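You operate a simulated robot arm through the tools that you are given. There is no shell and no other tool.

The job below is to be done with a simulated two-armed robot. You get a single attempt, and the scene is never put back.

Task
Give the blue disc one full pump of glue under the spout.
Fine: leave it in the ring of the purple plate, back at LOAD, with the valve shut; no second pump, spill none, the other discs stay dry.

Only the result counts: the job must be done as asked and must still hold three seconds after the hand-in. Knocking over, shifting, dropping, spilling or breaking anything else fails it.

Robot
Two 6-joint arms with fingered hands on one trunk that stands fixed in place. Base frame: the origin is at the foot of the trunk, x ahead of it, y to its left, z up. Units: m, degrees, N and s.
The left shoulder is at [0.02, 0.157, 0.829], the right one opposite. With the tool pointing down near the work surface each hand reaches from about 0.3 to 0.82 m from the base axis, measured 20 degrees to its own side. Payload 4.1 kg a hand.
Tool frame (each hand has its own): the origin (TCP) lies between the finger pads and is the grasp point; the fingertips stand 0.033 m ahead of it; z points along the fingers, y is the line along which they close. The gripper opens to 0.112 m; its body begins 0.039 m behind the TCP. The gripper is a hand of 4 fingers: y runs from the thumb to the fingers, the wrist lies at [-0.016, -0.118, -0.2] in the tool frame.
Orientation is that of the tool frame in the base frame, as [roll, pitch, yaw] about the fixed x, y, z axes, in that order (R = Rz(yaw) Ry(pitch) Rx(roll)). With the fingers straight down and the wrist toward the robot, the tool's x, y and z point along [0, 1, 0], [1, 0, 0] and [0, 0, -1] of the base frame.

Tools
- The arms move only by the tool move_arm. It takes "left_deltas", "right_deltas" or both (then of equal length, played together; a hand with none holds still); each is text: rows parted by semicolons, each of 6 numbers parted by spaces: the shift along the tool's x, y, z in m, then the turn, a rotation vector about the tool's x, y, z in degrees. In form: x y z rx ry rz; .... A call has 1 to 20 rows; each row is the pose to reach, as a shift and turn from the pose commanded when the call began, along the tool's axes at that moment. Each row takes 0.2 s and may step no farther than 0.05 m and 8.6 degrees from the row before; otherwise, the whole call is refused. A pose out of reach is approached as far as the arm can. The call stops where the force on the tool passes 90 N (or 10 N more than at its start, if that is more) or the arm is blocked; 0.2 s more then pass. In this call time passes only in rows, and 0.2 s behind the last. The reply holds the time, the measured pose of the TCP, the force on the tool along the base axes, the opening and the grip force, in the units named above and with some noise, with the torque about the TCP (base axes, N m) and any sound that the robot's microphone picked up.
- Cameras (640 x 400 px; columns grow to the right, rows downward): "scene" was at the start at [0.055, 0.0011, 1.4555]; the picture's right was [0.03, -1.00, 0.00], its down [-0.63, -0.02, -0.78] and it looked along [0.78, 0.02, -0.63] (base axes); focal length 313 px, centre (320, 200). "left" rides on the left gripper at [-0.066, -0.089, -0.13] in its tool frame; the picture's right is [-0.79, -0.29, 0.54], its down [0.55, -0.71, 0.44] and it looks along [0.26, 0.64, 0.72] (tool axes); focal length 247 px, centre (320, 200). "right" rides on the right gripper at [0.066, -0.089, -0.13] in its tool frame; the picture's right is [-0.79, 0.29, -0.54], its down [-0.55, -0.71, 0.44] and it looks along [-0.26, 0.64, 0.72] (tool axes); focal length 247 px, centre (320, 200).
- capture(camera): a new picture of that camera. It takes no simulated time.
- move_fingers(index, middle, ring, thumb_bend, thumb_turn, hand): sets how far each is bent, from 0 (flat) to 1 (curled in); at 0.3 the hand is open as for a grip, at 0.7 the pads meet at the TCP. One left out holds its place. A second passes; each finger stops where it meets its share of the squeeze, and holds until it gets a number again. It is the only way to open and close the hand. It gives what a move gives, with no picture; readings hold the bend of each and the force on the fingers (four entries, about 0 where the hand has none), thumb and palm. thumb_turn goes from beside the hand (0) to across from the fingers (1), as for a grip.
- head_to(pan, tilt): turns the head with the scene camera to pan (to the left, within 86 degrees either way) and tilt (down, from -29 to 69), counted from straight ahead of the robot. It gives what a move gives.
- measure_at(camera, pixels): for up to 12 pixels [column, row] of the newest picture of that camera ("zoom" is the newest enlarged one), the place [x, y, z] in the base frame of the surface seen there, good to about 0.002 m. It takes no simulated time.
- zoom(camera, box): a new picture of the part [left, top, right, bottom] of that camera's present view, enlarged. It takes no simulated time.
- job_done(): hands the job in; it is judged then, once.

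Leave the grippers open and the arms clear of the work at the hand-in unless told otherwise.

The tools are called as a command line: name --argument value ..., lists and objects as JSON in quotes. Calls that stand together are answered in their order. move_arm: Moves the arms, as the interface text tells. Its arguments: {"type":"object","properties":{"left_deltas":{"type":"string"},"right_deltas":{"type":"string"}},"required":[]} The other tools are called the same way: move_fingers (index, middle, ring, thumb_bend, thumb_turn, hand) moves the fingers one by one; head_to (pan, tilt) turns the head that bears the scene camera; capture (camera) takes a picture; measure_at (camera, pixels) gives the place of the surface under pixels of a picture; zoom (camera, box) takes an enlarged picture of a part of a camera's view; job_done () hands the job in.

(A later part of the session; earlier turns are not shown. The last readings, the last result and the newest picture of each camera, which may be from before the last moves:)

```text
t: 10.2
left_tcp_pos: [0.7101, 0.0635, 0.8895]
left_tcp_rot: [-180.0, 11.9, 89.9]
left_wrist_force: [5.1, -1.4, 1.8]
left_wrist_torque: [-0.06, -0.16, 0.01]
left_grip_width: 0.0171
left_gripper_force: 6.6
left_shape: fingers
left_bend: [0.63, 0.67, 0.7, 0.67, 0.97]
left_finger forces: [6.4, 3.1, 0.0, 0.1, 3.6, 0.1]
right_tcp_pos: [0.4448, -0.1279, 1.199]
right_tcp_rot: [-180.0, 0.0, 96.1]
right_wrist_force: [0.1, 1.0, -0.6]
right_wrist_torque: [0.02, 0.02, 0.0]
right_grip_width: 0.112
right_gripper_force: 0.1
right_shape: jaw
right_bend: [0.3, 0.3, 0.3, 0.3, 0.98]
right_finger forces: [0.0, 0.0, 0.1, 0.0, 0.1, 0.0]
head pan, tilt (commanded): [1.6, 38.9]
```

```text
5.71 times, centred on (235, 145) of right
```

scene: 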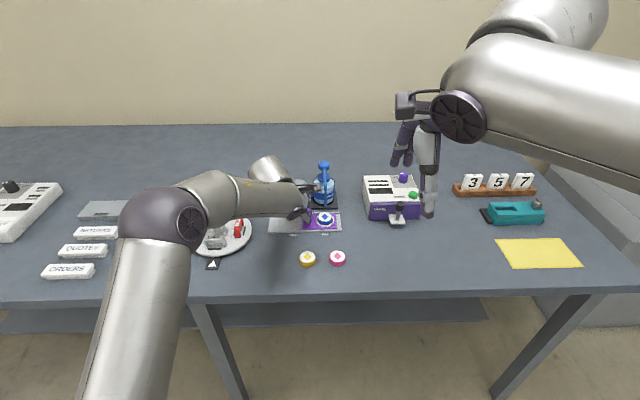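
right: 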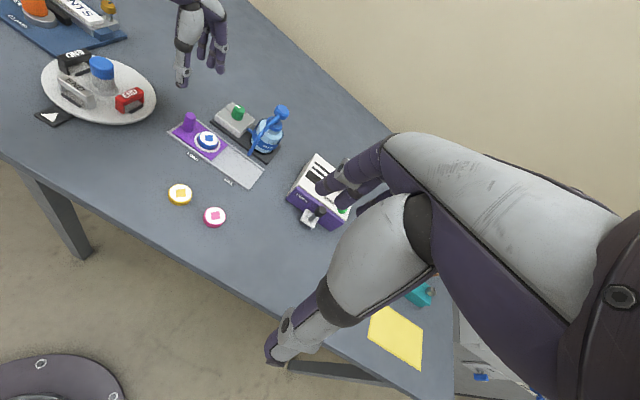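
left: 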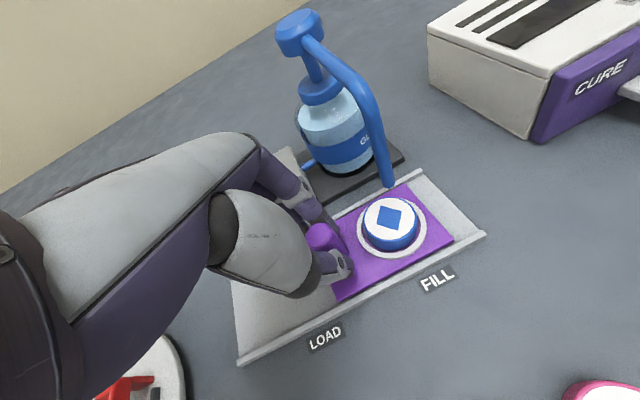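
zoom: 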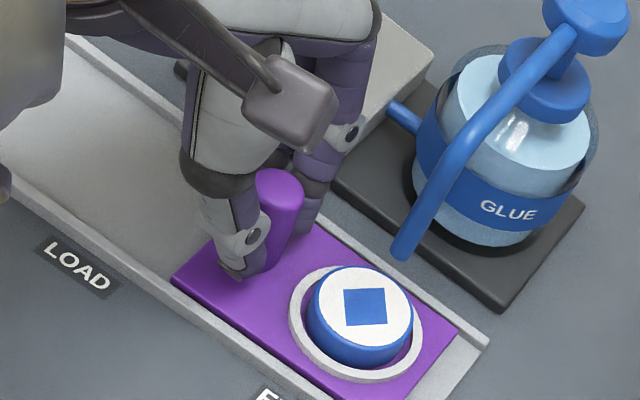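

The plate is flat and the disc sits in the ring under the spout. Now I open the left hand to release the handle.

move_fingers --hand "left" --index 0.52 --middle 0.52 --ring 0.52 --thumb_bend 0.52

capture --camera "left"

zoom --camera "scene" --box '[325, 196, 357, 232]'

zoom --camera "right" --box '[180, 80, 290, 190]'

```text
t: 11.2
left_tcp_pos: [0.7104, 0.0637, 0.8895]
left_tcp_rot: [-180.0, 12.0, 89.9]
left_wrist_force: [0.6, 0.1, -0.1]
left_wrist_torque: [0.0, 0.0, -0.02]
left_grip_width: 0.0513
left_gripper_force: 0.1
left_shape: fingers
left_bend: [0.52, 0.52, 0.52, 0.52, 0.97]
left_finger forces: [0.1, 0.0, 0.1, 0.1, 0.1, 0.1]
right_tcp_pos: [0.4459, -0.1274, 1.1994]
right_tcp_rot: [180.0, -0.1, 96.0]
right_wrist_force: [-0.1, 0.1, 0.7]
right_wrist_torque: [0.02, 0.0, 0.01]
right_grip_width: 0.1115
right_gripper_force: 0.0
right_shape: jaw
right_bend: [0.3, 0.3, 0.3, 0.3, 0.98]
right_finger forces: [0.0, 0.0, 0.1, 0.0, 0.1, 0.0]
head pan, tilt (commanded): [1.6, 38.9]
```

```text
taken
```

left: 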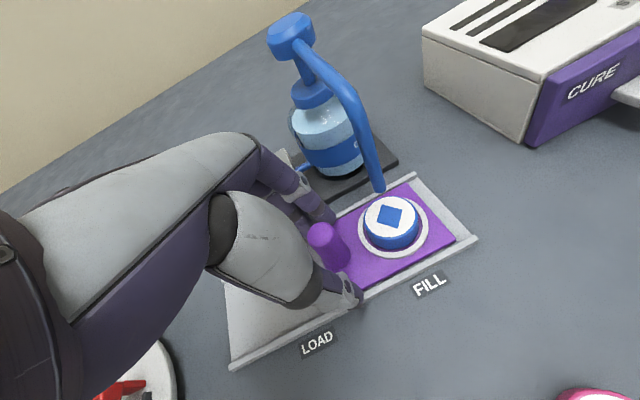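

```text
11.11 times, centred on (341, 214) of scene
```

zoom: 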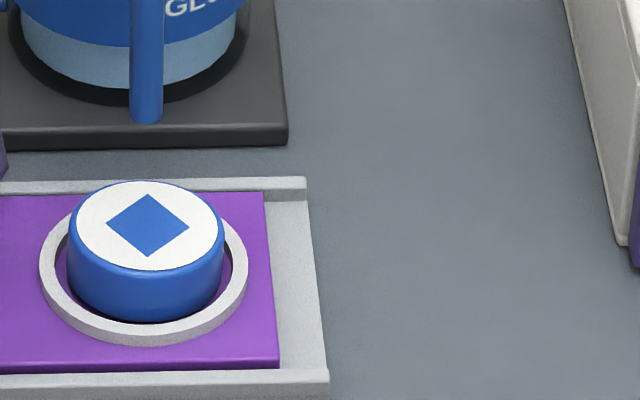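

```text
3.64 times, centred on (235, 135) of right
```

zoom: 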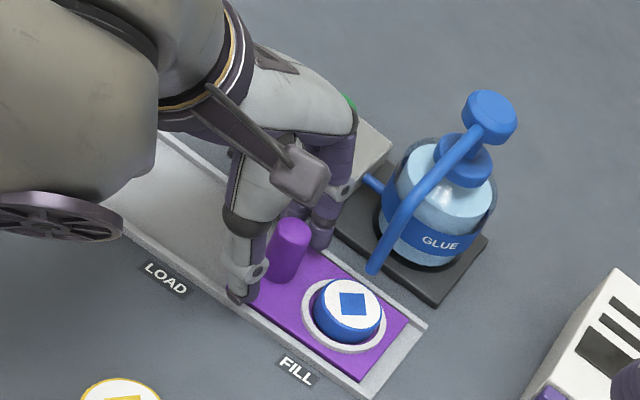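

The plate stayed in place and the hand is free. I lift the left hand straight back along its fingers by 0.12 m.

move_arm --left_deltas "0 0 -0.02 0 0 0; 0 0 -0.045 0 0 0; 0 0 -0.085 0 0 0; 0 0 -0.12 0 0 0"

zoom --camera "scene" --box '[325, 196, 357, 232]'

zoom --camera "right" --box '[180, 80, 290, 190]'

capture --camera "left"

```text
t: 12.2
left_tcp_pos: [0.7078, 0.0905, 1.0071]
left_tcp_rot: [-180.0, 12.0, 89.8]
left_wrist_force: [-0.1, 0.6, 0.2]
left_wrist_torque: [-0.01, 0.04, -0.02]
left_grip_width: 0.0514
left_gripper_force: 0.0
left_shape: fingers
left_bend: [0.52, 0.52, 0.52, 0.52, 0.97]
left_finger forces: [0.0, 0.0, 0.0, 0.0, 0.0, 0.1]
right_tcp_pos: [0.4461, -0.1275, 1.199]
right_tcp_rot: [179.9, 0.0, 96.1]
right_wrist_force: [0.8, 1.0, -0.2]
right_wrist_torque: [0.0, 0.01, 0.01]
right_grip_width: 0.1116
right_gripper_force: 0.0
right_shape: jaw
right_bend: [0.3, 0.3, 0.3, 0.3, 0.98]
right_finger forces: [0.0, 0.1, 0.0, 0.0, 0.0, 0.1]
head pan, tilt (commanded): [1.6, 38.9]
```

```text
11.11 times, centred on (341, 214) of scene
```

zoom: 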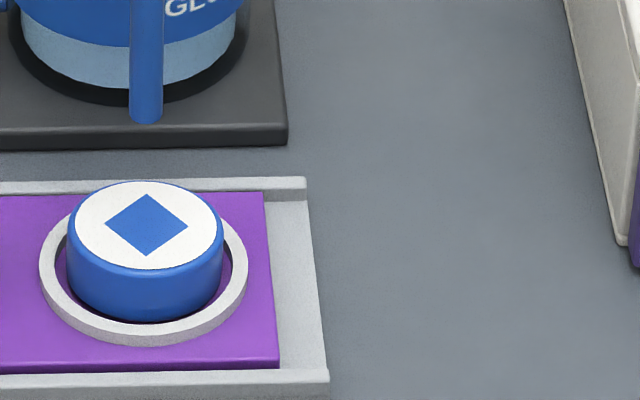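

```text
3.64 times, centred on (235, 135) of right
```

zoom: 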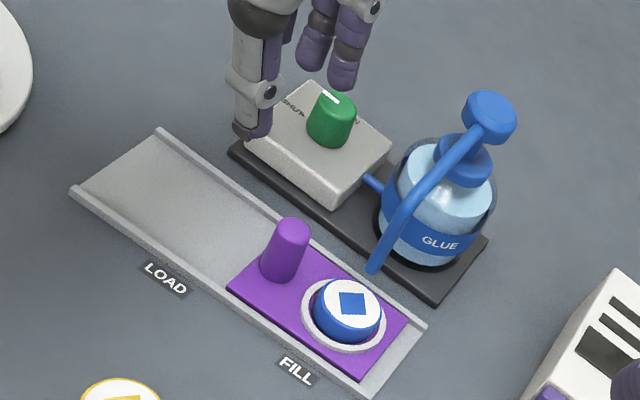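

```text
taken
```

left: 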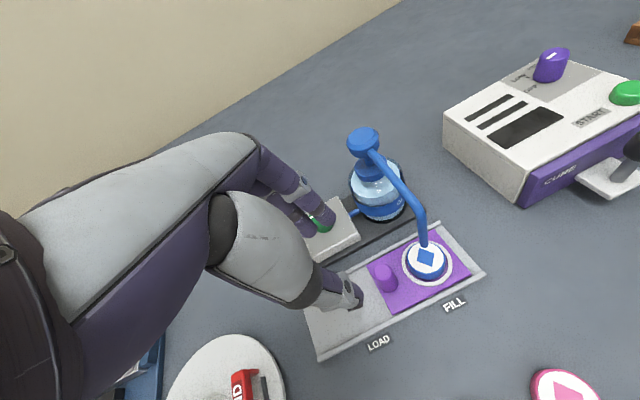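

The disc is right under the spout. Next is the valve knob, so I'll measure its top and side edges carefully.

zoom --camera "scene" --box '[280, 174, 312, 210]'

measure_at --camera "zoom" --pixels '[[160, 200], [177, 170], [177, 150], [110, 180], [240, 190]]'

zoom --camera "right" --box '[220, 94, 256, 130]'

```text
11.11 times, centred on (296, 192) of scene
```

zoom: 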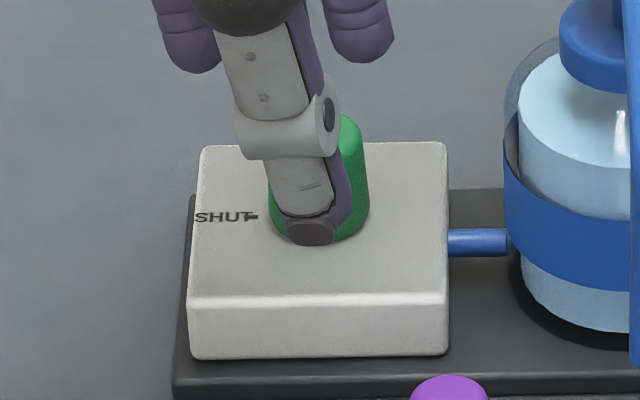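

```text
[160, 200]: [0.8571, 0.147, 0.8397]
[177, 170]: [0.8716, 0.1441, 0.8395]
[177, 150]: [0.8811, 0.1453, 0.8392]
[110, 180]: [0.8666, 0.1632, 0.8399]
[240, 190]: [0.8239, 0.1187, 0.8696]
```

```text
11.11 times, centred on (238, 112) of right
```

zoom: 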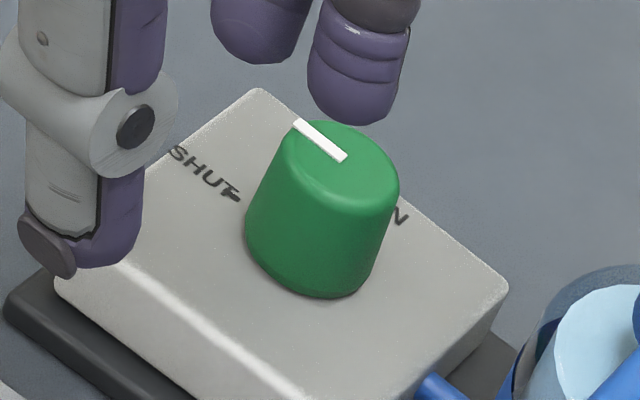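

measure_at --camera "zoom" --pixels '[[343, 165], [292, 165], [392, 195], [335, 125], [340, 208], [300, 126], [340, 156], [255, 235], [305, 292], [385, 235], [120, 240], [345, 105]]'

```text
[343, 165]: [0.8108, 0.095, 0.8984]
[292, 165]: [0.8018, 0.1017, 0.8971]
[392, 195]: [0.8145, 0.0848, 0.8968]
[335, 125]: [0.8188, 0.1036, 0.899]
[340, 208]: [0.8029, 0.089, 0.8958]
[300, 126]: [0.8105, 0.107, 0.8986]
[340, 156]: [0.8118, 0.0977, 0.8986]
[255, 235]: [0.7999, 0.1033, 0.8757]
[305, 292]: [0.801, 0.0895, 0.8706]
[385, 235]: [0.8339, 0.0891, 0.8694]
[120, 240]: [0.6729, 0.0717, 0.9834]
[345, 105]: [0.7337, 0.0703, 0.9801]
```

The knob's centre is about (0.811, 0.095), top z 0.899, box top z 0.870, diameter about 0.025. Before gripping, I need to know where each fingertip is relative to the TCP.

zoom --camera "scene" --box '[266, 130, 330, 200]'

zoom --camera "right" --box '[190, 40, 270, 120]'

```text
5.71 times, centred on (298, 165) of scene
```

zoom: 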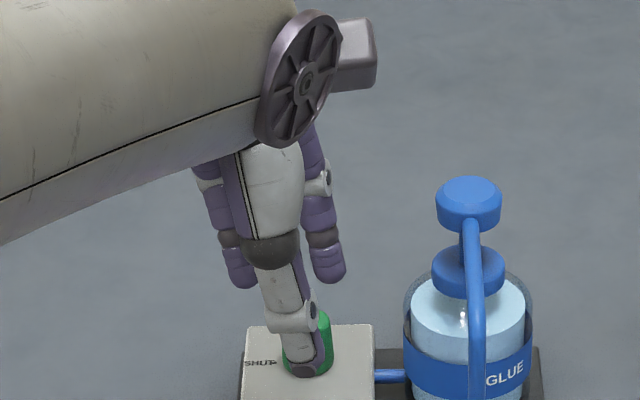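

```text
5.00 times, centred on (230, 80) of right
```

zoom: 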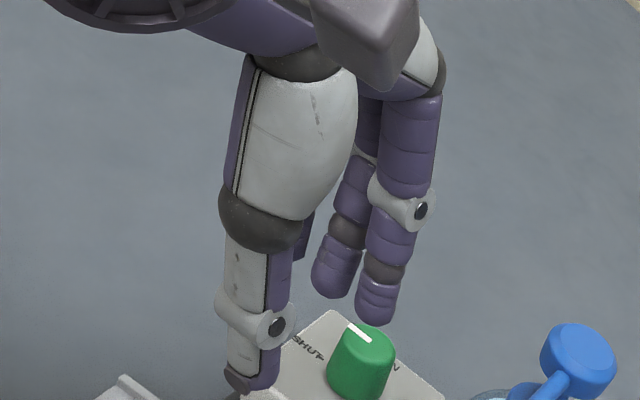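

measure_at --camera "zoom" --pixels '[[375, 310], [360, 300], [330, 285], [315, 280], [395, 310], [350, 290], [250, 380], [235, 350], [280, 360], [378, 270], [345, 240], [262, 330]]'

zoom --camera "scene" --box '[266, 130, 330, 200]'

measure_at --camera "zoom" --pixels '[[245, 278], [225, 260], [255, 275], [330, 275], [345, 265], [315, 262], [310, 365], [290, 360], [328, 350], [305, 345]]'

```text
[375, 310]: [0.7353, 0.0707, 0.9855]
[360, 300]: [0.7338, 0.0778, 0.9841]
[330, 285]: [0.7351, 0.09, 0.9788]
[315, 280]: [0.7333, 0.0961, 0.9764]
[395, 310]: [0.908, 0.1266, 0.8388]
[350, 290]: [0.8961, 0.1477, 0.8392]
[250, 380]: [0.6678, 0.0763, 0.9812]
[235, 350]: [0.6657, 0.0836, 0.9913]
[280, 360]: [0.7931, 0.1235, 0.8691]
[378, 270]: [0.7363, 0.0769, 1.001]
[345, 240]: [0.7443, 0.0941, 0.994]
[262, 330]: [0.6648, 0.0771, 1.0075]
```

```text
5.71 times, centred on (298, 165) of scene
```

zoom: 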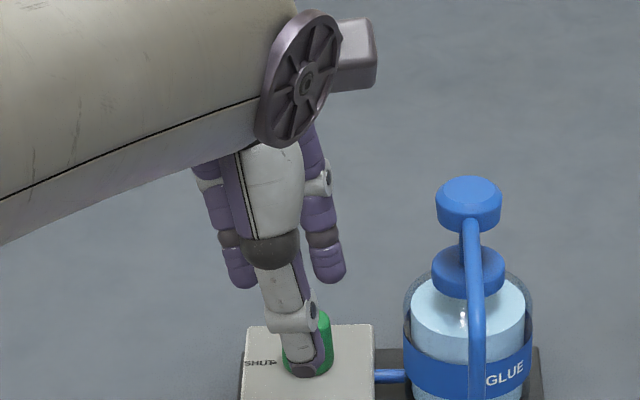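

```text
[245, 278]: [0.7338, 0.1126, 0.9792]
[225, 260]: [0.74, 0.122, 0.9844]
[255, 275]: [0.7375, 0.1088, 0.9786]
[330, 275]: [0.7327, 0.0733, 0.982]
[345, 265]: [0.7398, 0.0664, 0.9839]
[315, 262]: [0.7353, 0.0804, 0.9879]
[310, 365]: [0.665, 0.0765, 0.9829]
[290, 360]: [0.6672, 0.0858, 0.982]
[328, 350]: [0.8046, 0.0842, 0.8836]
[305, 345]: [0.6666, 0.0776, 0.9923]
```

Relative to the TCP along tool x, the index is at −0.011, the middle at +0.010, the ring at +0.030 and the thumb at −0.004. So index and middle oppose the thumb, which makes a good three-point grip for the knob. I'll check how far out the arm reaches by moving the hand above the knob at a safe height.

move_arm --left_deltas "0 0.03 0 0 0 0; 0 0.06 0 0 0 0; 0 0.085 0 0 0 0; 0 0.104 0 0 0 0; 0 0.104 0 0 0 0"

capture --camera "left"

capture --camera "right"

```text
t: 13.4
left_tcp_pos: [0.7628, 0.0888, 0.9989]
left_tcp_rot: [-180.0, 12.0, 89.8]
left_wrist_force: [0.1, 0.6, -0.4]
left_wrist_torque: [0.0, 0.0, 0.0]
left_grip_width: 0.0518
left_gripper_force: 0.0
left_shape: fingers
left_bend: [0.52, 0.52, 0.52, 0.52, 0.97]
left_finger forces: [0.0, 0.0, 0.0, 0.1, 0.1, 0.0]
left hand out of reach, approached as far as the arm can: row 2, 3, 4, 5
right_tcp_pos: [0.4459, -0.1282, 1.1997]
right_tcp_rot: [179.9, 0.0, 95.9]
right_wrist_force: [0.2, -0.1, 0.4]
right_wrist_torque: [-0.01, 0.0, -0.02]
right_grip_width: 0.1117
right_gripper_force: 0.1
right_shape: jaw
right_bend: [0.3, 0.3, 0.3, 0.3, 0.98]
right_finger forces: [0.0, 0.0, 0.0, 0.0, 0.1, 0.0]
head pan, tilt (commanded): [1.6, 38.9]
```

```text
taken
```

left: 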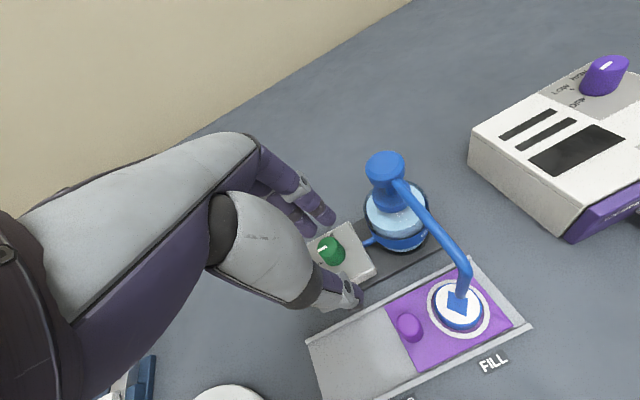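

```text
taken
```

right: 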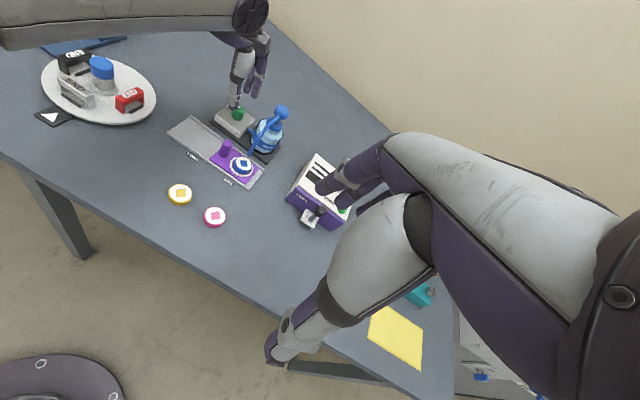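

The arm stopped at (0.763, 0.089, 0.999), so a straight-down grip at the knob is just out of reach and a small forward tilt will be needed. From here the left camera sees the valve face well, so I'll zoom in to check the OPEN mark.

zoom --camera "left" --box '[306, 220, 386, 280]'

measure_at --camera "zoom" --pixels '[[200, 195], [150, 220], [260, 260], [270, 140]]'

```text
6.67 times, centred on (346, 250) of left
```

zoom: 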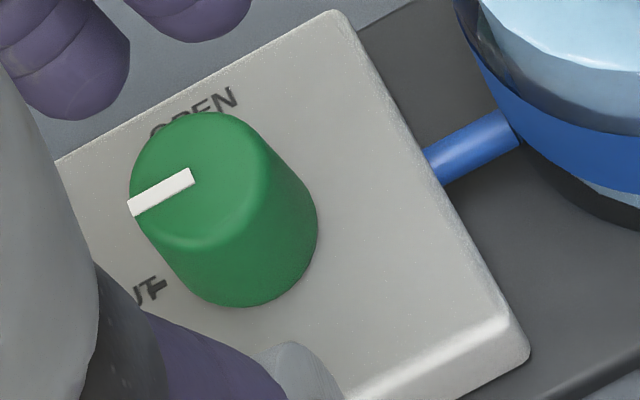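

```text
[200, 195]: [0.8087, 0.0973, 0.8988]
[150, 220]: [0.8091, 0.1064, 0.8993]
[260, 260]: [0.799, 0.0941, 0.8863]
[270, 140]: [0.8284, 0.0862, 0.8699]
```

OPEN is directly behind the knob, so it's a quarter turn clockwise from SHUT. The last command overshot the reach, so I'll back off 0.06 m to get a known commanded pose.

move_arm --left_deltas "0 -0.03 0 0 0 0; 0 -0.06 0 0 0 0; 0 -0.06 0 0 0 0"

```text
t: 14.2
left_tcp_pos: [0.7033, 0.0889, 0.9997]
left_tcp_rot: [-180.0, 12.1, 90.0]
left_wrist_force: [-0.4, -0.4, 0.7]
left_wrist_torque: [0.01, -0.03, -0.03]
left_grip_width: 0.0516
left_gripper_force: 0.1
left_shape: fingers
left_bend: [0.52, 0.52, 0.52, 0.52, 0.97]
left_finger forces: [0.1, 0.0, 0.0, 0.0, 0.0, 0.0]
right_tcp_pos: [0.4462, -0.128, 1.1989]
right_tcp_rot: [-180.0, -0.1, 96.0]
right_wrist_force: [0.6, -0.2, -0.1]
right_wrist_torque: [0.0, 0.02, 0.01]
right_grip_width: 0.1119
right_gripper_force: 0.2
right_shape: jaw
right_bend: [0.3, 0.3, 0.3, 0.3, 0.98]
right_finger forces: [0.1, 0.0, 0.1, 0.0, 0.0, 0.0]
head pan, tilt (commanded): [1.6, 38.9]
```

The pose is known now. I'll move above the knob while changing to a 12° forward tilt and 12° yaw, at TCP z≈0.96, which keeps the tips above the knob top.

move_arm --left_deltas "0.0 0.0100 -0.005 -2.19 2.19 -1.78; 0.002 0.0300 0.002 -4.39 4.39 -3.56; 0.005 0.0550 0.010 -6.58 6.58 -5.33; 0.008 0.0750 0.018 -8.78 8.78 -7.11; 0.011 0.0920 0.028 -10.97 10.97 -8.89; 0.0137 0.1033 0.0377 -13.17 13.17 -10.67; 0.0137 0.1033 0.0377 -13.17 13.17 -10.67"

capture --camera "left"

zoom --camera "right" --box '[190, 30, 310, 150]'

zoom --camera "scene" --box '[250, 120, 370, 230]'

```text
t: 15.8
left_tcp_pos: [0.8072, 0.0955, 0.9599]
left_tcp_rot: [168.0, 0.1, 101.9]
left_wrist_force: [-0.6, 1.3, -0.5]
left_wrist_torque: [0.06, 0.03, -0.01]
left_grip_width: 0.0519
left_gripper_force: 0.2
left_shape: fingers
left_bend: [0.52, 0.52, 0.52, 0.52, 0.97]
left_finger forces: [0.0, 0.0, 0.0, 0.1, 0.1, 0.1]
right_tcp_pos: [0.4444, -0.1267, 1.1984]
right_tcp_rot: [-180.0, 0.1, 96.1]
right_wrist_force: [-0.9, 0.1, -0.1]
right_wrist_torque: [-0.03, -0.05, 0.0]
right_grip_width: 0.1119
right_gripper_force: 0.0
right_shape: jaw
right_bend: [0.3, 0.3, 0.3, 0.3, 0.98]
right_finger forces: [0.0, 0.0, 0.1, 0.0, 0.0, 0.0]
head pan, tilt (commanded): [1.6, 38.9]
```

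```text
taken
```

left: 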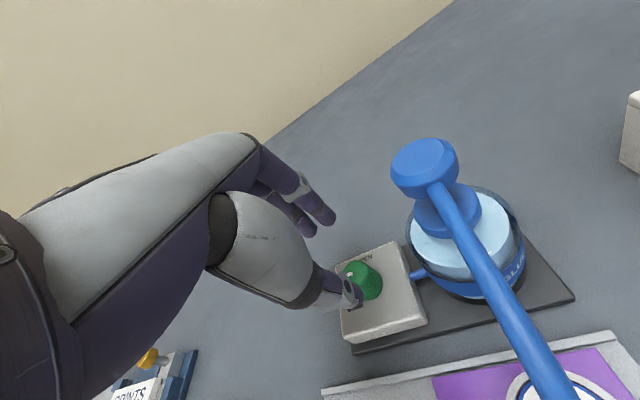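

```text
3.33 times, centred on (250, 90) of right
```

zoom: 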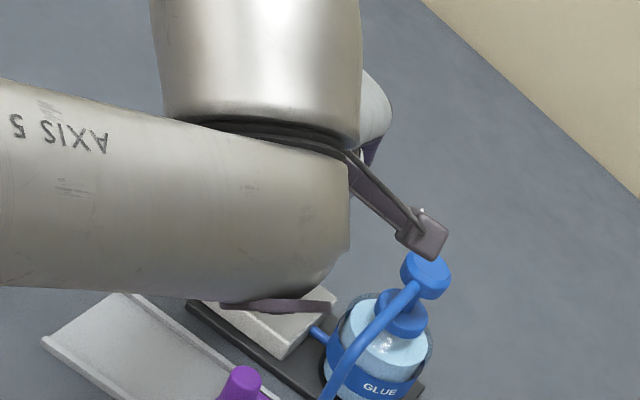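

```text
3.64 times, centred on (310, 175) of scene
```

zoom: 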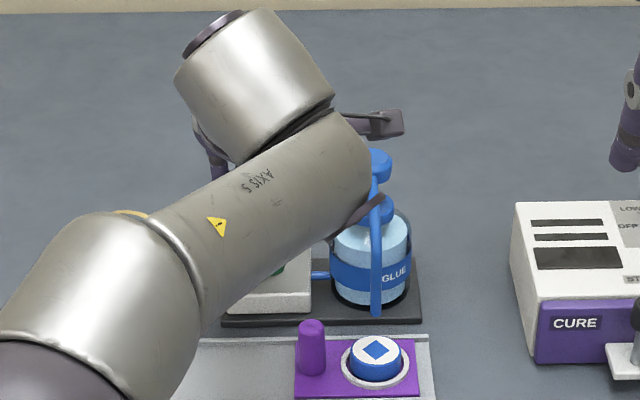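

The hand is above the knob, but the forearm and camera box are near the pump head. I'll measure the clearances to the spout arm and pump head before going lower.

measure_at --camera "zoom" --pixels '[[390, 133], [402, 115], [375, 205], [350, 225], [330, 240], [360, 190], [300, 240], [335, 130], [250, 290], [365, 160], [375, 160]]'

zoom --camera "right" --box '[190, 30, 310, 150]'

measure_at --camera "zoom" --pixels '[[420, 245], [405, 240], [425, 230], [290, 305], [330, 300], [250, 290], [300, 285], [370, 200], [150, 280], [425, 265]]'

```text
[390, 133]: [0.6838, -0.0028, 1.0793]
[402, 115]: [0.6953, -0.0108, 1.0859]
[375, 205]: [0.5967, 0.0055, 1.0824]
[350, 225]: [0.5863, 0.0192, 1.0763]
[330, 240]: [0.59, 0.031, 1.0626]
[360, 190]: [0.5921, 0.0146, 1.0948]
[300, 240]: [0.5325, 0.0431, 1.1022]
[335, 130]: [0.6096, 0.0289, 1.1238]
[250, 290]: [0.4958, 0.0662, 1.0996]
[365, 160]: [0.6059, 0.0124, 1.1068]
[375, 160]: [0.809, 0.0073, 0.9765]
```

```text
3.33 times, centred on (250, 90) of right
```

zoom: 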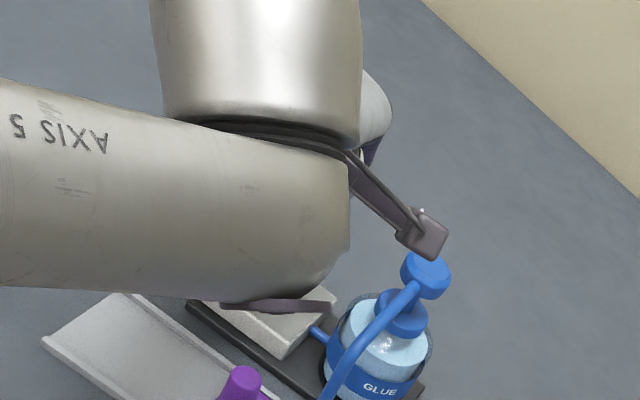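

```text
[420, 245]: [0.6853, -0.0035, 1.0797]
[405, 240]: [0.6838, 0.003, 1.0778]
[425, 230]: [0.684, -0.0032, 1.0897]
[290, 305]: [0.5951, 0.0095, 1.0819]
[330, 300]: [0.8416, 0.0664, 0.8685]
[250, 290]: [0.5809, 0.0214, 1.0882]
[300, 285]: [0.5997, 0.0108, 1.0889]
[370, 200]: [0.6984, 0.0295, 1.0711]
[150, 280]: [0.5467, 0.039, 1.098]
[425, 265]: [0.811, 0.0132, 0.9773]
```

Clearances are good: the camera box bottom is at z≈1.077 and x≈0.685, well above the spout arm. I'll lower to z≈0.935 and check how the fingers straddle the knob.

move_arm --left_deltas "-0.0005 -0.0028 0.0122 0 0 0; -0.0009 -0.0056 0.0245 0 0 0; -0.0009 -0.0056 0.0245 0 0 0"

zoom --camera "left" --box '[260, 180, 440, 340]'

measure_at --camera "zoom" --pixels '[[250, 130], [200, 170], [330, 285], [310, 300], [350, 300], [360, 250], [380, 240], [340, 240], [345, 265]]'

```text
t: 16.6
left_tcp_pos: [0.8075, 0.0937, 0.9323]
left_tcp_rot: [168.1, 0.0, 102.0]
left_wrist_force: [0.3, 0.0, -1.1]
left_wrist_torque: [0.01, 0.0, 0.0]
left_grip_width: 0.0517
left_gripper_force: 0.1
left_shape: fingers
left_bend: [0.52, 0.52, 0.52, 0.52, 0.97]
left_finger forces: [0.0, 0.1, 0.0, 0.0, 0.0, 0.0]
right_tcp_pos: [0.4456, -0.1279, 1.1992]
right_tcp_rot: [-180.0, 0.0, 96.0]
right_wrist_force: [-0.5, 1.0, 0.5]
right_wrist_torque: [0.03, 0.01, 0.02]
right_grip_width: 0.1118
right_gripper_force: 0.1
right_shape: jaw
right_bend: [0.3, 0.3, 0.3, 0.3, 0.98]
right_finger forces: [0.1, 0.1, 0.1, 0.1, 0.0, 0.1]
head pan, tilt (commanded): [1.6, 38.9]
```

```text
2.50 times, centred on (350, 260) of left
```

zoom: 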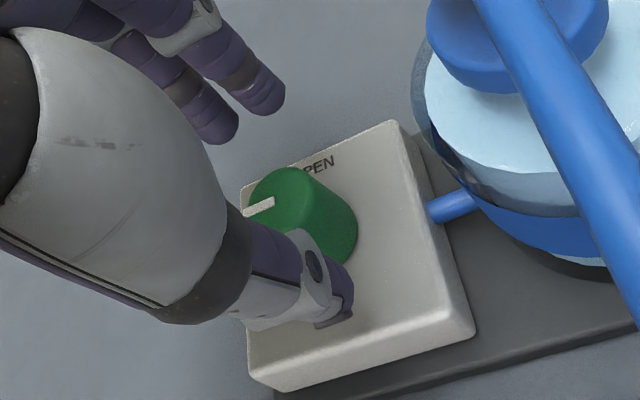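

```text
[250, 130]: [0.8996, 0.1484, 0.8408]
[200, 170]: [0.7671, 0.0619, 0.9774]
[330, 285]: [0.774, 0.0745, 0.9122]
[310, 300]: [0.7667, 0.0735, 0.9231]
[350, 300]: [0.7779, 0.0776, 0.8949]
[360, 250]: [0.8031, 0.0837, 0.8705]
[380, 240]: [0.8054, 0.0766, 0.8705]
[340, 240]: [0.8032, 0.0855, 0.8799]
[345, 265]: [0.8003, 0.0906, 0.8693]
```

Thumb and fingers straddle the knob with clearance on all sides. I lower the last 23 mm so the tips sit just above the box top.

move_arm --left_deltas "0.0006 -0.003 0.0112 0 0 0; 0.0012 -0.006 0.0225 0 0 0; 0.0012 -0.006 0.0225 0 0 0"

zoom --camera "left" --box '[260, 180, 440, 340]'

```text
t: 17.4
left_tcp_pos: [0.8088, 0.0947, 0.9134]
left_tcp_rot: [167.5, 0.2, 101.9]
left_wrist_force: [-4.0, -0.1, 24.9]
left_wrist_torque: [-0.36, 0.88, -0.06]
left_grip_width: 0.0522
left_gripper_force: 12.4
left_shape: fingers
left_bend: [0.52, 0.52, 0.52, 0.52, 0.98]
left_finger forces: [0.0, 0.1, 0.0, 0.0, 24.9, 0.1]
right_tcp_pos: [0.4451, -0.1274, 1.1998]
right_tcp_rot: [180.0, -0.1, 95.9]
right_wrist_force: [0.3, 0.4, 0.2]
right_wrist_torque: [0.01, -0.01, 0.0]
right_grip_width: 0.1118
right_gripper_force: 0.2
right_shape: jaw
right_bend: [0.3, 0.3, 0.3, 0.3, 0.98]
right_finger forces: [0.0, 0.1, 0.0, 0.0, 0.0, 0.0]
head pan, tilt (commanded): [1.6, 38.9]
```

```text
2.50 times, centred on (350, 260) of left
```

zoom: 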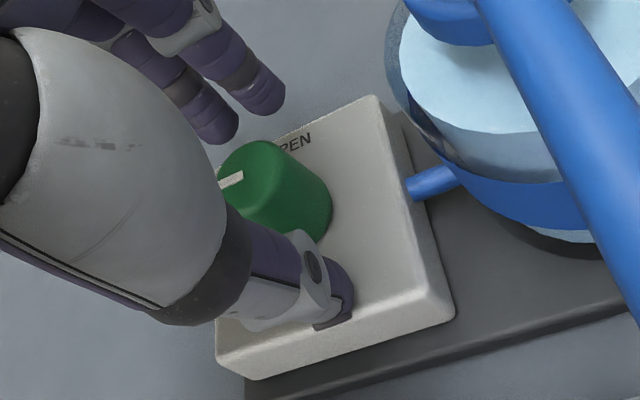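

The thumb tip touches the box top (25 N), slightly earlier than I expected. I'll raise the hand 8 mm straight away.

move_arm --left_deltas "0 0.0008 -0.004 0 0 0; 0 0.0017 -0.0083 0 0 0; 0 0.0017 -0.0083 0 0 0"

zoom --camera "left" --box '[260, 180, 440, 340]'

measure_at --camera "zoom" --pixels '[[335, 300], [345, 290], [320, 325], [245, 165], [230, 180], [310, 240], [260, 100], [215, 130]]'

```text
t: 18.2
left_tcp_pos: [0.8062, 0.0947, 0.9135]
left_tcp_rot: [168.2, -0.1, 101.9]
left_wrist_force: [0.5, -0.2, 0.6]
left_wrist_torque: [-0.02, 0.0, -0.01]
left_grip_width: 0.0508
left_gripper_force: 0.5
left_shape: fingers
left_bend: [0.52, 0.52, 0.52, 0.53, 0.97]
left_finger forces: [0.0, 0.0, 0.0, 0.1, 0.5, 0.0]
right_tcp_pos: [0.4453, -0.1282, 1.1992]
right_tcp_rot: [180.0, -0.1, 95.9]
right_wrist_force: [-0.4, 0.3, 0.0]
right_wrist_torque: [0.0, 0.0, 0.02]
right_grip_width: 0.1116
right_gripper_force: 0.0
right_shape: jaw
right_bend: [0.3, 0.3, 0.3, 0.3, 0.98]
right_finger forces: [0.0, 0.1, 0.0, 0.0, 0.0, 0.0]
head pan, tilt (commanded): [1.6, 38.9]
```

```text
2.50 times, centred on (350, 260) of left
```

zoom: 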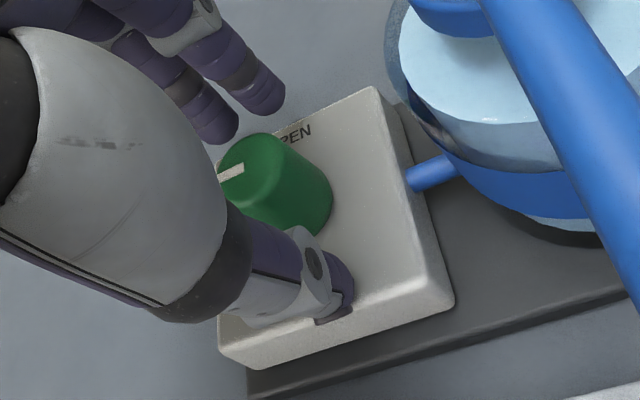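

```text
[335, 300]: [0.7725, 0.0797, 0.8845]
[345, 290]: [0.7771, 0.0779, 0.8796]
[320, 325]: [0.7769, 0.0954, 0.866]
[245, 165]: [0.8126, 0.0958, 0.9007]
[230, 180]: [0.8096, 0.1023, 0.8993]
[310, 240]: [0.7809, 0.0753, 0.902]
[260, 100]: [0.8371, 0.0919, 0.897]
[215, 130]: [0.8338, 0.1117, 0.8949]
```

The hand is free again with the thumb tip just above the box. With the 12° tilt the thumb sits lower than the fingers, so I'll reduce the tilt to 7° to get more finger on the knob.

move_arm --left_deltas "0 0.0024 -0.0055 1 0 0; 0 0.0047 -0.0107 3 0 0; 0 0.0047 -0.0107 5 0 0; 0 0.0047 -0.0107 5 0 0"

zoom --camera "left" --box '[260, 180, 440, 340]'

```text
t: 19.2
left_tcp_pos: [0.8042, 0.0945, 0.9273]
left_tcp_rot: [173.0, -0.1, 101.9]
left_wrist_force: [-0.2, 0.2, 0.0]
left_wrist_torque: [0.01, 0.0, 0.01]
left_grip_width: 0.0515
left_gripper_force: 0.0
left_shape: fingers
left_bend: [0.52, 0.52, 0.52, 0.52, 0.97]
left_finger forces: [0.0, 0.0, 0.0, 0.0, 0.0, 0.1]
left hand out of reach, approached as far as the arm can: row 3, 4
right_tcp_pos: [0.4452, -0.1273, 1.2011]
right_tcp_rot: [180.0, 0.0, 96.0]
right_wrist_force: [-0.7, -0.5, -0.3]
right_wrist_torque: [-0.01, 0.01, -0.01]
right_grip_width: 0.1118
right_gripper_force: 0.1
right_shape: jaw
right_bend: [0.3, 0.3, 0.3, 0.3, 0.98]
right_finger forces: [0.0, 0.1, 0.1, 0.0, 0.0, 0.0]
head pan, tilt (commanded): [1.6, 38.9]
```

```text
2.50 times, centred on (350, 260) of left
```

zoom: 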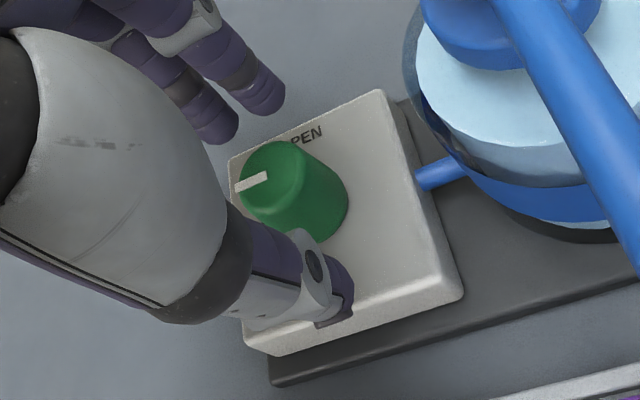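

At 7° tilt the arm is just out of reach. I'll use 10° and come down to z≈0.916, watching the force.

move_arm --left_deltas "0 0 0 -1.5 0 0; -0.0002 0.0005 0.006 -3 0 0; -0.0004 0.001 0.0115 -3 0 0; -0.0004 0.001 0.0115 -3 0 0"

```text
t: 20.2
left_tcp_pos: [0.8079, 0.0966, 0.9169]
left_tcp_rot: [170.0, 0.0, 101.9]
left_wrist_force: [0.4, 0.7, -0.2]
left_wrist_torque: [-0.02, 0.03, -0.01]
left_grip_width: 0.0515
left_gripper_force: 0.1
left_shape: fingers
left_bend: [0.52, 0.52, 0.52, 0.52, 0.97]
left_finger forces: [0.0, 0.0, 0.0, 0.1, 0.0, 0.0]
right_tcp_pos: [0.446, -0.1272, 1.1981]
right_tcp_rot: [179.9, 0.0, 96.1]
right_wrist_force: [0.1, 0.5, -0.2]
right_wrist_torque: [0.01, -0.01, 0.01]
right_grip_width: 0.1119
right_gripper_force: 0.0
right_shape: jaw
right_bend: [0.3, 0.3, 0.3, 0.3, 0.98]
right_finger forces: [0.0, 0.0, 0.0, 0.0, 0.1, 0.0]
head pan, tilt (commanded): [1.6, 38.9]
```

No contact, so I go down 3 mm more and close index, middle and thumb on the knob.

move_arm --left_deltas "-0.0013 -0.0018 0.0027 0 0 0; -0.0013 -0.0018 0.0027 0 0 0"

move_fingers --hand "left" --index 0.72 --middle 0.72 --thumb_bend 0.72

zoom --camera "left" --box '[260, 180, 440, 340]'

```text
t: 20.8
left_tcp_pos: [0.8054, 0.094, 0.9146]
left_tcp_rot: [170.1, 0.1, 101.9]
left_wrist_force: [-0.2, 0.2, -0.1]
left_wrist_torque: [0.02, -0.02, 0.01]
left_grip_width: 0.0516
left_gripper_force: 0.1
left_shape: fingers
left_bend: [0.52, 0.52, 0.52, 0.52, 0.97]
left_finger forces: [0.0, 0.0, 0.0, 0.1, 0.0, 0.0]
right_tcp_pos: [0.4465, -0.1291, 1.2002]
right_tcp_rot: [-180.0, 0.0, 96.0]
right_wrist_force: [0.2, 0.4, -0.6]
right_wrist_torque: [0.0, -0.01, 0.0]
right_grip_width: 0.1117
right_gripper_force: 0.1
right_shape: jaw
right_bend: [0.3, 0.3, 0.3, 0.3, 0.98]
right_finger forces: [0.0, 0.1, 0.0, 0.1, 0.1, 0.1]
head pan, tilt (commanded): [1.6, 38.9]
```

```text
t: 21.8
left_tcp_pos: [0.806, 0.0941, 0.9143]
left_tcp_rot: [170.0, 0.0, 101.9]
left_wrist_force: [10.0, 1.4, -0.4]
left_wrist_torque: [0.08, -0.24, -0.09]
left_grip_width: 0.0191
left_gripper_force: 12.3
left_shape: fingers
left_bend: [0.62, 0.64, 0.52, 0.66, 0.97]
left_finger forces: [8.8, 8.8, 0.1, 0.0, 6.1, 0.0]
right_tcp_pos: [0.4461, -0.128, 1.199]
right_tcp_rot: [180.0, 0.1, 96.0]
right_wrist_force: [-0.2, 0.5, -0.4]
right_wrist_torque: [-0.02, 0.01, 0.03]
right_grip_width: 0.1116
right_gripper_force: 0.0
right_shape: jaw
right_bend: [0.3, 0.3, 0.3, 0.3, 0.98]
right_finger forces: [0.0, 0.0, 0.0, 0.0, 0.1, 0.0]
head pan, tilt (commanded): [1.6, 38.9]
```

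```text
2.50 times, centred on (350, 260) of left
```

zoom: 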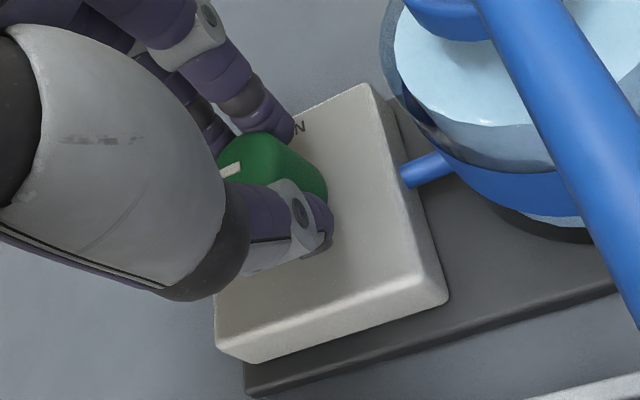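

The knob is gripped (index and middle 8.8 N, thumb 6.1 N). Now I turn the hand about the knob's vertical axis, clockwise from above, by 48° in small steps.

move_arm --left_deltas "0 0.0020 0.0003 0 0 0; 0.0003 0.0020 0.0003 0 -1.04 5.91; 0.0006 0.0020 0.0004 0 -2.08 11.82; 0.0009 0.0021 0.0004 0 -3.12 17.73; 0.0012 0.0022 0.0004 0 -4.17 23.64; 0.0015 0.0024 0.0004 0 -5.21 29.55; 0.0018 0.0025 0.0004 0 -6.25 35.46; 0.0020 0.0027 0.0005 0 -7.29 41.37; 0.0022 0.0029 0.0005 0 -8.33 47.28"

capture --camera "left"

zoom --camera "left" --box '[280, 180, 400, 300]'

zoom --camera "scene" --box '[250, 120, 370, 230]'

```text
t: 23.8
left_tcp_pos: [0.7834, 0.1013, 0.9132]
left_tcp_rot: [169.3, -0.3, 53.9]
left_wrist_force: [22.2, -7.0, 13.0]
left_wrist_torque: [-0.34, -1.04, -0.01]
left_grip_width: 0.0
left_gripper_force: 11.2
left_shape: fingers
left_bend: [0.69, 0.53, 0.52, 0.72, 0.97]
left_finger forces: [0.0, 22.3, 0.1, 0.0, 0.0, 0.1]
left hand out of reach, approached as far as the arm can: row 7, 8, 9
right_tcp_pos: [0.445, -0.1284, 1.199]
right_tcp_rot: [-179.9, -0.1, 95.9]
right_wrist_force: [-0.6, -1.5, -0.1]
right_wrist_torque: [-0.01, -0.02, 0.0]
right_grip_width: 0.1118
right_gripper_force: 0.1
right_shape: jaw
right_bend: [0.3, 0.3, 0.3, 0.3, 0.98]
right_finger forces: [0.1, 0.0, 0.1, 0.0, 0.0, 0.1]
head pan, tilt (commanded): [1.6, 38.9]
```

```text
taken
```

left: 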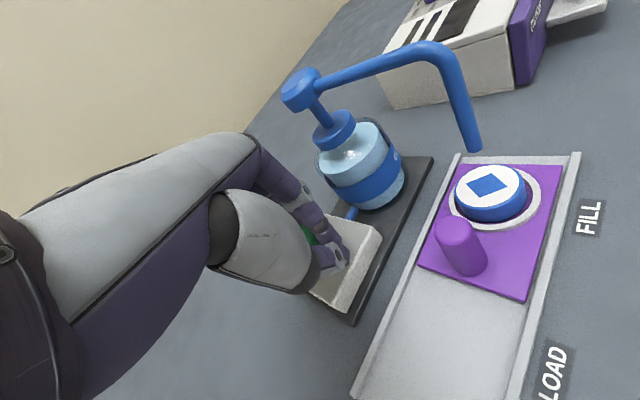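

```text
3.33 times, centred on (340, 240) of left
```

zoom: 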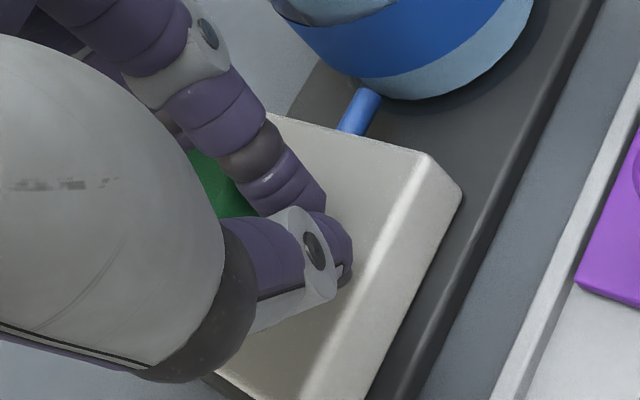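

```text
3.64 times, centred on (310, 175) of scene
```

zoom: 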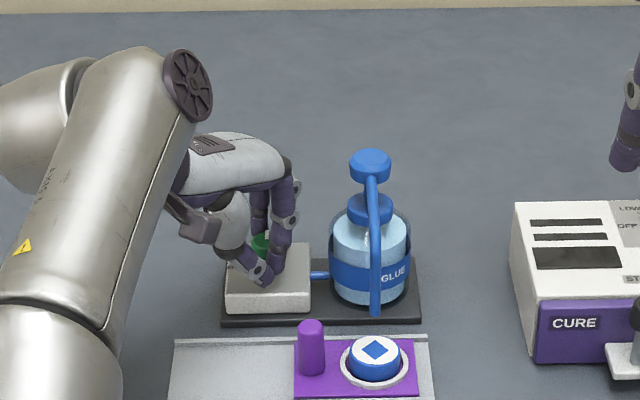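

Past about 36° the arm ran out of reach and the grip slipped back. I open the fingers now to take the load off, and then look at the pointer.

move_fingers --hand "left" --index 0.48 --middle 0.48 --ring 0.48 --thumb_bend 0.48

zoom --camera "left" --box '[280, 180, 400, 300]'

zoom --camera "scene" --box '[270, 160, 350, 230]'

zoom --camera "right" --box '[200, 60, 300, 160]'

```text
t: 24.8
left_tcp_pos: [0.781, 0.1025, 0.909]
left_tcp_rot: [170.1, 0.1, 54.0]
left_wrist_force: [1.2, -1.7, -0.4]
left_wrist_torque: [-0.01, 0.0, 0.0]
left_grip_width: 0.0623
left_gripper_force: 1.3
left_shape: fingers
left_bend: [0.48, 0.46, 0.48, 0.48, 0.97]
left_finger forces: [0.0, 1.9, 0.0, 0.1, 0.1, 0.0]
right_tcp_pos: [0.4462, -0.1274, 1.1998]
right_tcp_rot: [179.9, -0.1, 96.0]
right_wrist_force: [-0.6, 0.2, 0.6]
right_wrist_torque: [0.0, -0.03, 0.02]
right_grip_width: 0.1117
right_gripper_force: 0.1
right_shape: jaw
right_bend: [0.3, 0.3, 0.3, 0.3, 0.98]
right_finger forces: [0.1, 0.0, 0.0, 0.0, 0.0, 0.0]
head pan, tilt (commanded): [1.6, 38.9]
```

```text
3.33 times, centred on (340, 240) of left
```

zoom: 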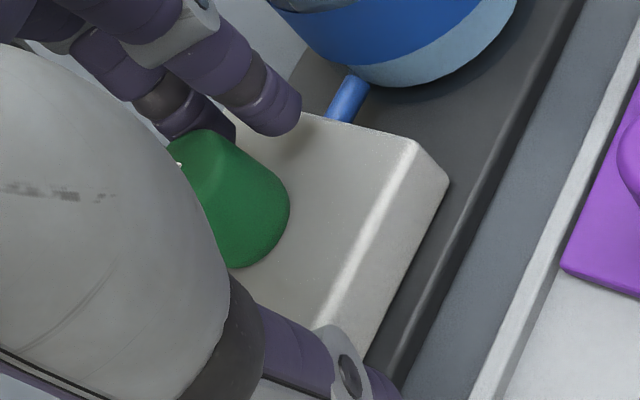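

```text
5.71 times, centred on (310, 195) of scene
```

zoom: 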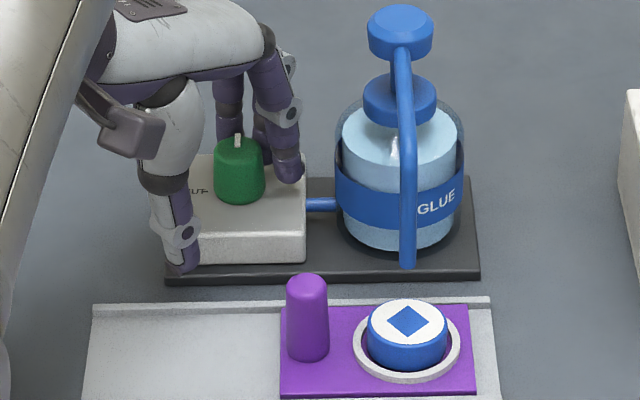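

```text
4.00 times, centred on (250, 110) of right
```

zoom: 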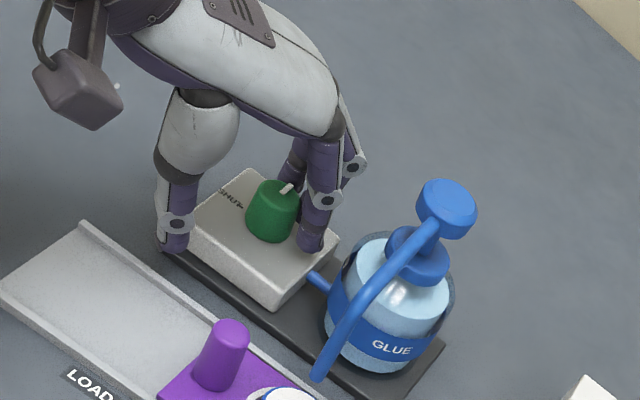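

The white pointer now seems to point to the far side (OPEN). The middle finger still touches something lightly, so I open the hand wider and lift straight up.

move_fingers --hand "left" --index 0.38 --middle 0.34 --ring 0.38 --thumb_bend 0.45

move_arm --left_deltas "0 0.0035 -0.0197 0 0 0; 0 0.0087 -0.0493 0 0 0; 0 0.01 -0.08 0 0 0; 0 0.0 -0.11 0 0 0"

zoom --camera "scene" --box '[270, 160, 350, 230]'

zoom --camera "right" --box '[200, 60, 300, 160]'

capture --camera "left"

```text
t: 25.8
left_tcp_pos: [0.7817, 0.1017, 0.9088]
left_tcp_rot: [170.0, 0.0, 53.9]
left_wrist_force: [-0.3, 0.4, -0.5]
left_wrist_torque: [0.01, -0.02, 0.0]
left_grip_width: 0.0806
left_gripper_force: 0.1
left_shape: fingers
left_bend: [0.38, 0.34, 0.38, 0.45, 0.97]
left_finger forces: [0.0, 0.0, 0.0, 0.0, 0.0, 0.0]
right_tcp_pos: [0.4452, -0.1285, 1.1999]
right_tcp_rot: [-180.0, 0.0, 96.0]
right_wrist_force: [0.7, 0.4, 0.1]
right_wrist_torque: [0.0, -0.01, 0.04]
right_grip_width: 0.1116
right_gripper_force: 0.0
right_shape: jaw
right_bend: [0.3, 0.3, 0.3, 0.3, 0.98]
right_finger forces: [0.0, 0.1, 0.0, 0.0, 0.0, 0.1]
head pan, tilt (commanded): [1.6, 38.9]
```

```text
t: 26.8
left_tcp_pos: [0.7577, 0.1125, 1.0133]
left_tcp_rot: [170.1, 0.0, 53.9]
left_wrist_force: [-0.1, 0.3, 0.7]
left_wrist_torque: [0.02, 0.04, -0.01]
left_grip_width: 0.0813
left_gripper_force: 0.1
left_shape: fingers
left_bend: [0.38, 0.34, 0.38, 0.45, 0.97]
left_finger forces: [0.0, 0.1, 0.0, 0.0, 0.0, 0.1]
left hand out of reach, approached as far as the arm can: row 2, 3, 4
right_tcp_pos: [0.4452, -0.1282, 1.1989]
right_tcp_rot: [180.0, -0.1, 96.0]
right_wrist_force: [0.7, -1.2, -0.2]
right_wrist_torque: [-0.02, -0.05, 0.0]
right_grip_width: 0.1117
right_gripper_force: 0.1
right_shape: jaw
right_bend: [0.3, 0.3, 0.3, 0.3, 0.98]
right_finger forces: [0.0, 0.1, 0.0, 0.0, 0.0, 0.0]
head pan, tilt (commanded): [1.6, 38.9]
```

```text
5.71 times, centred on (310, 195) of scene
```

zoom: 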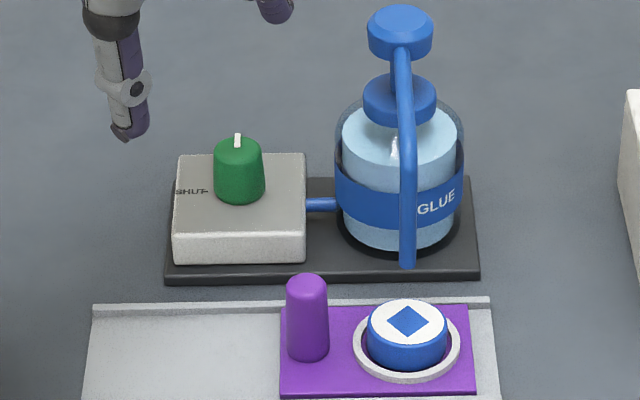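

```text
4.00 times, centred on (250, 110) of right
```

zoom: 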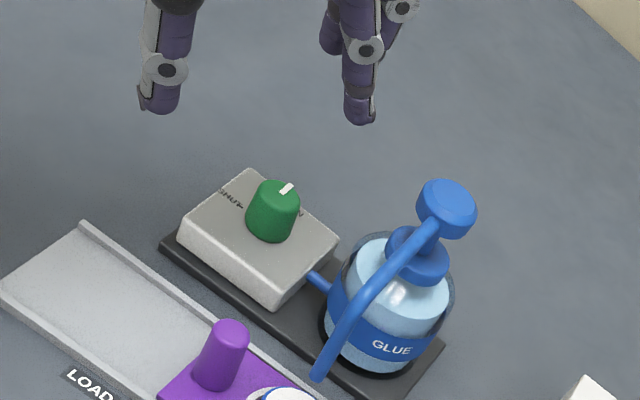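

```text
taken
```

left: 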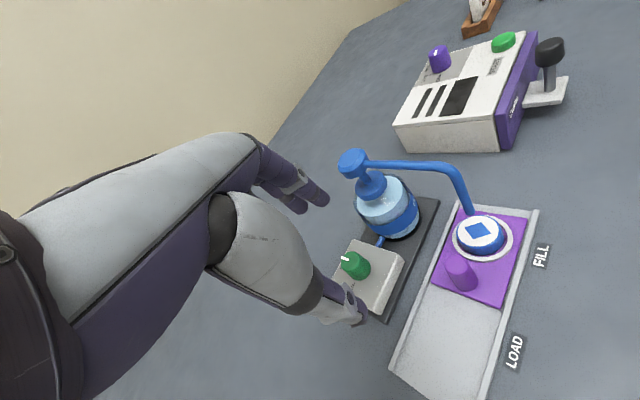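

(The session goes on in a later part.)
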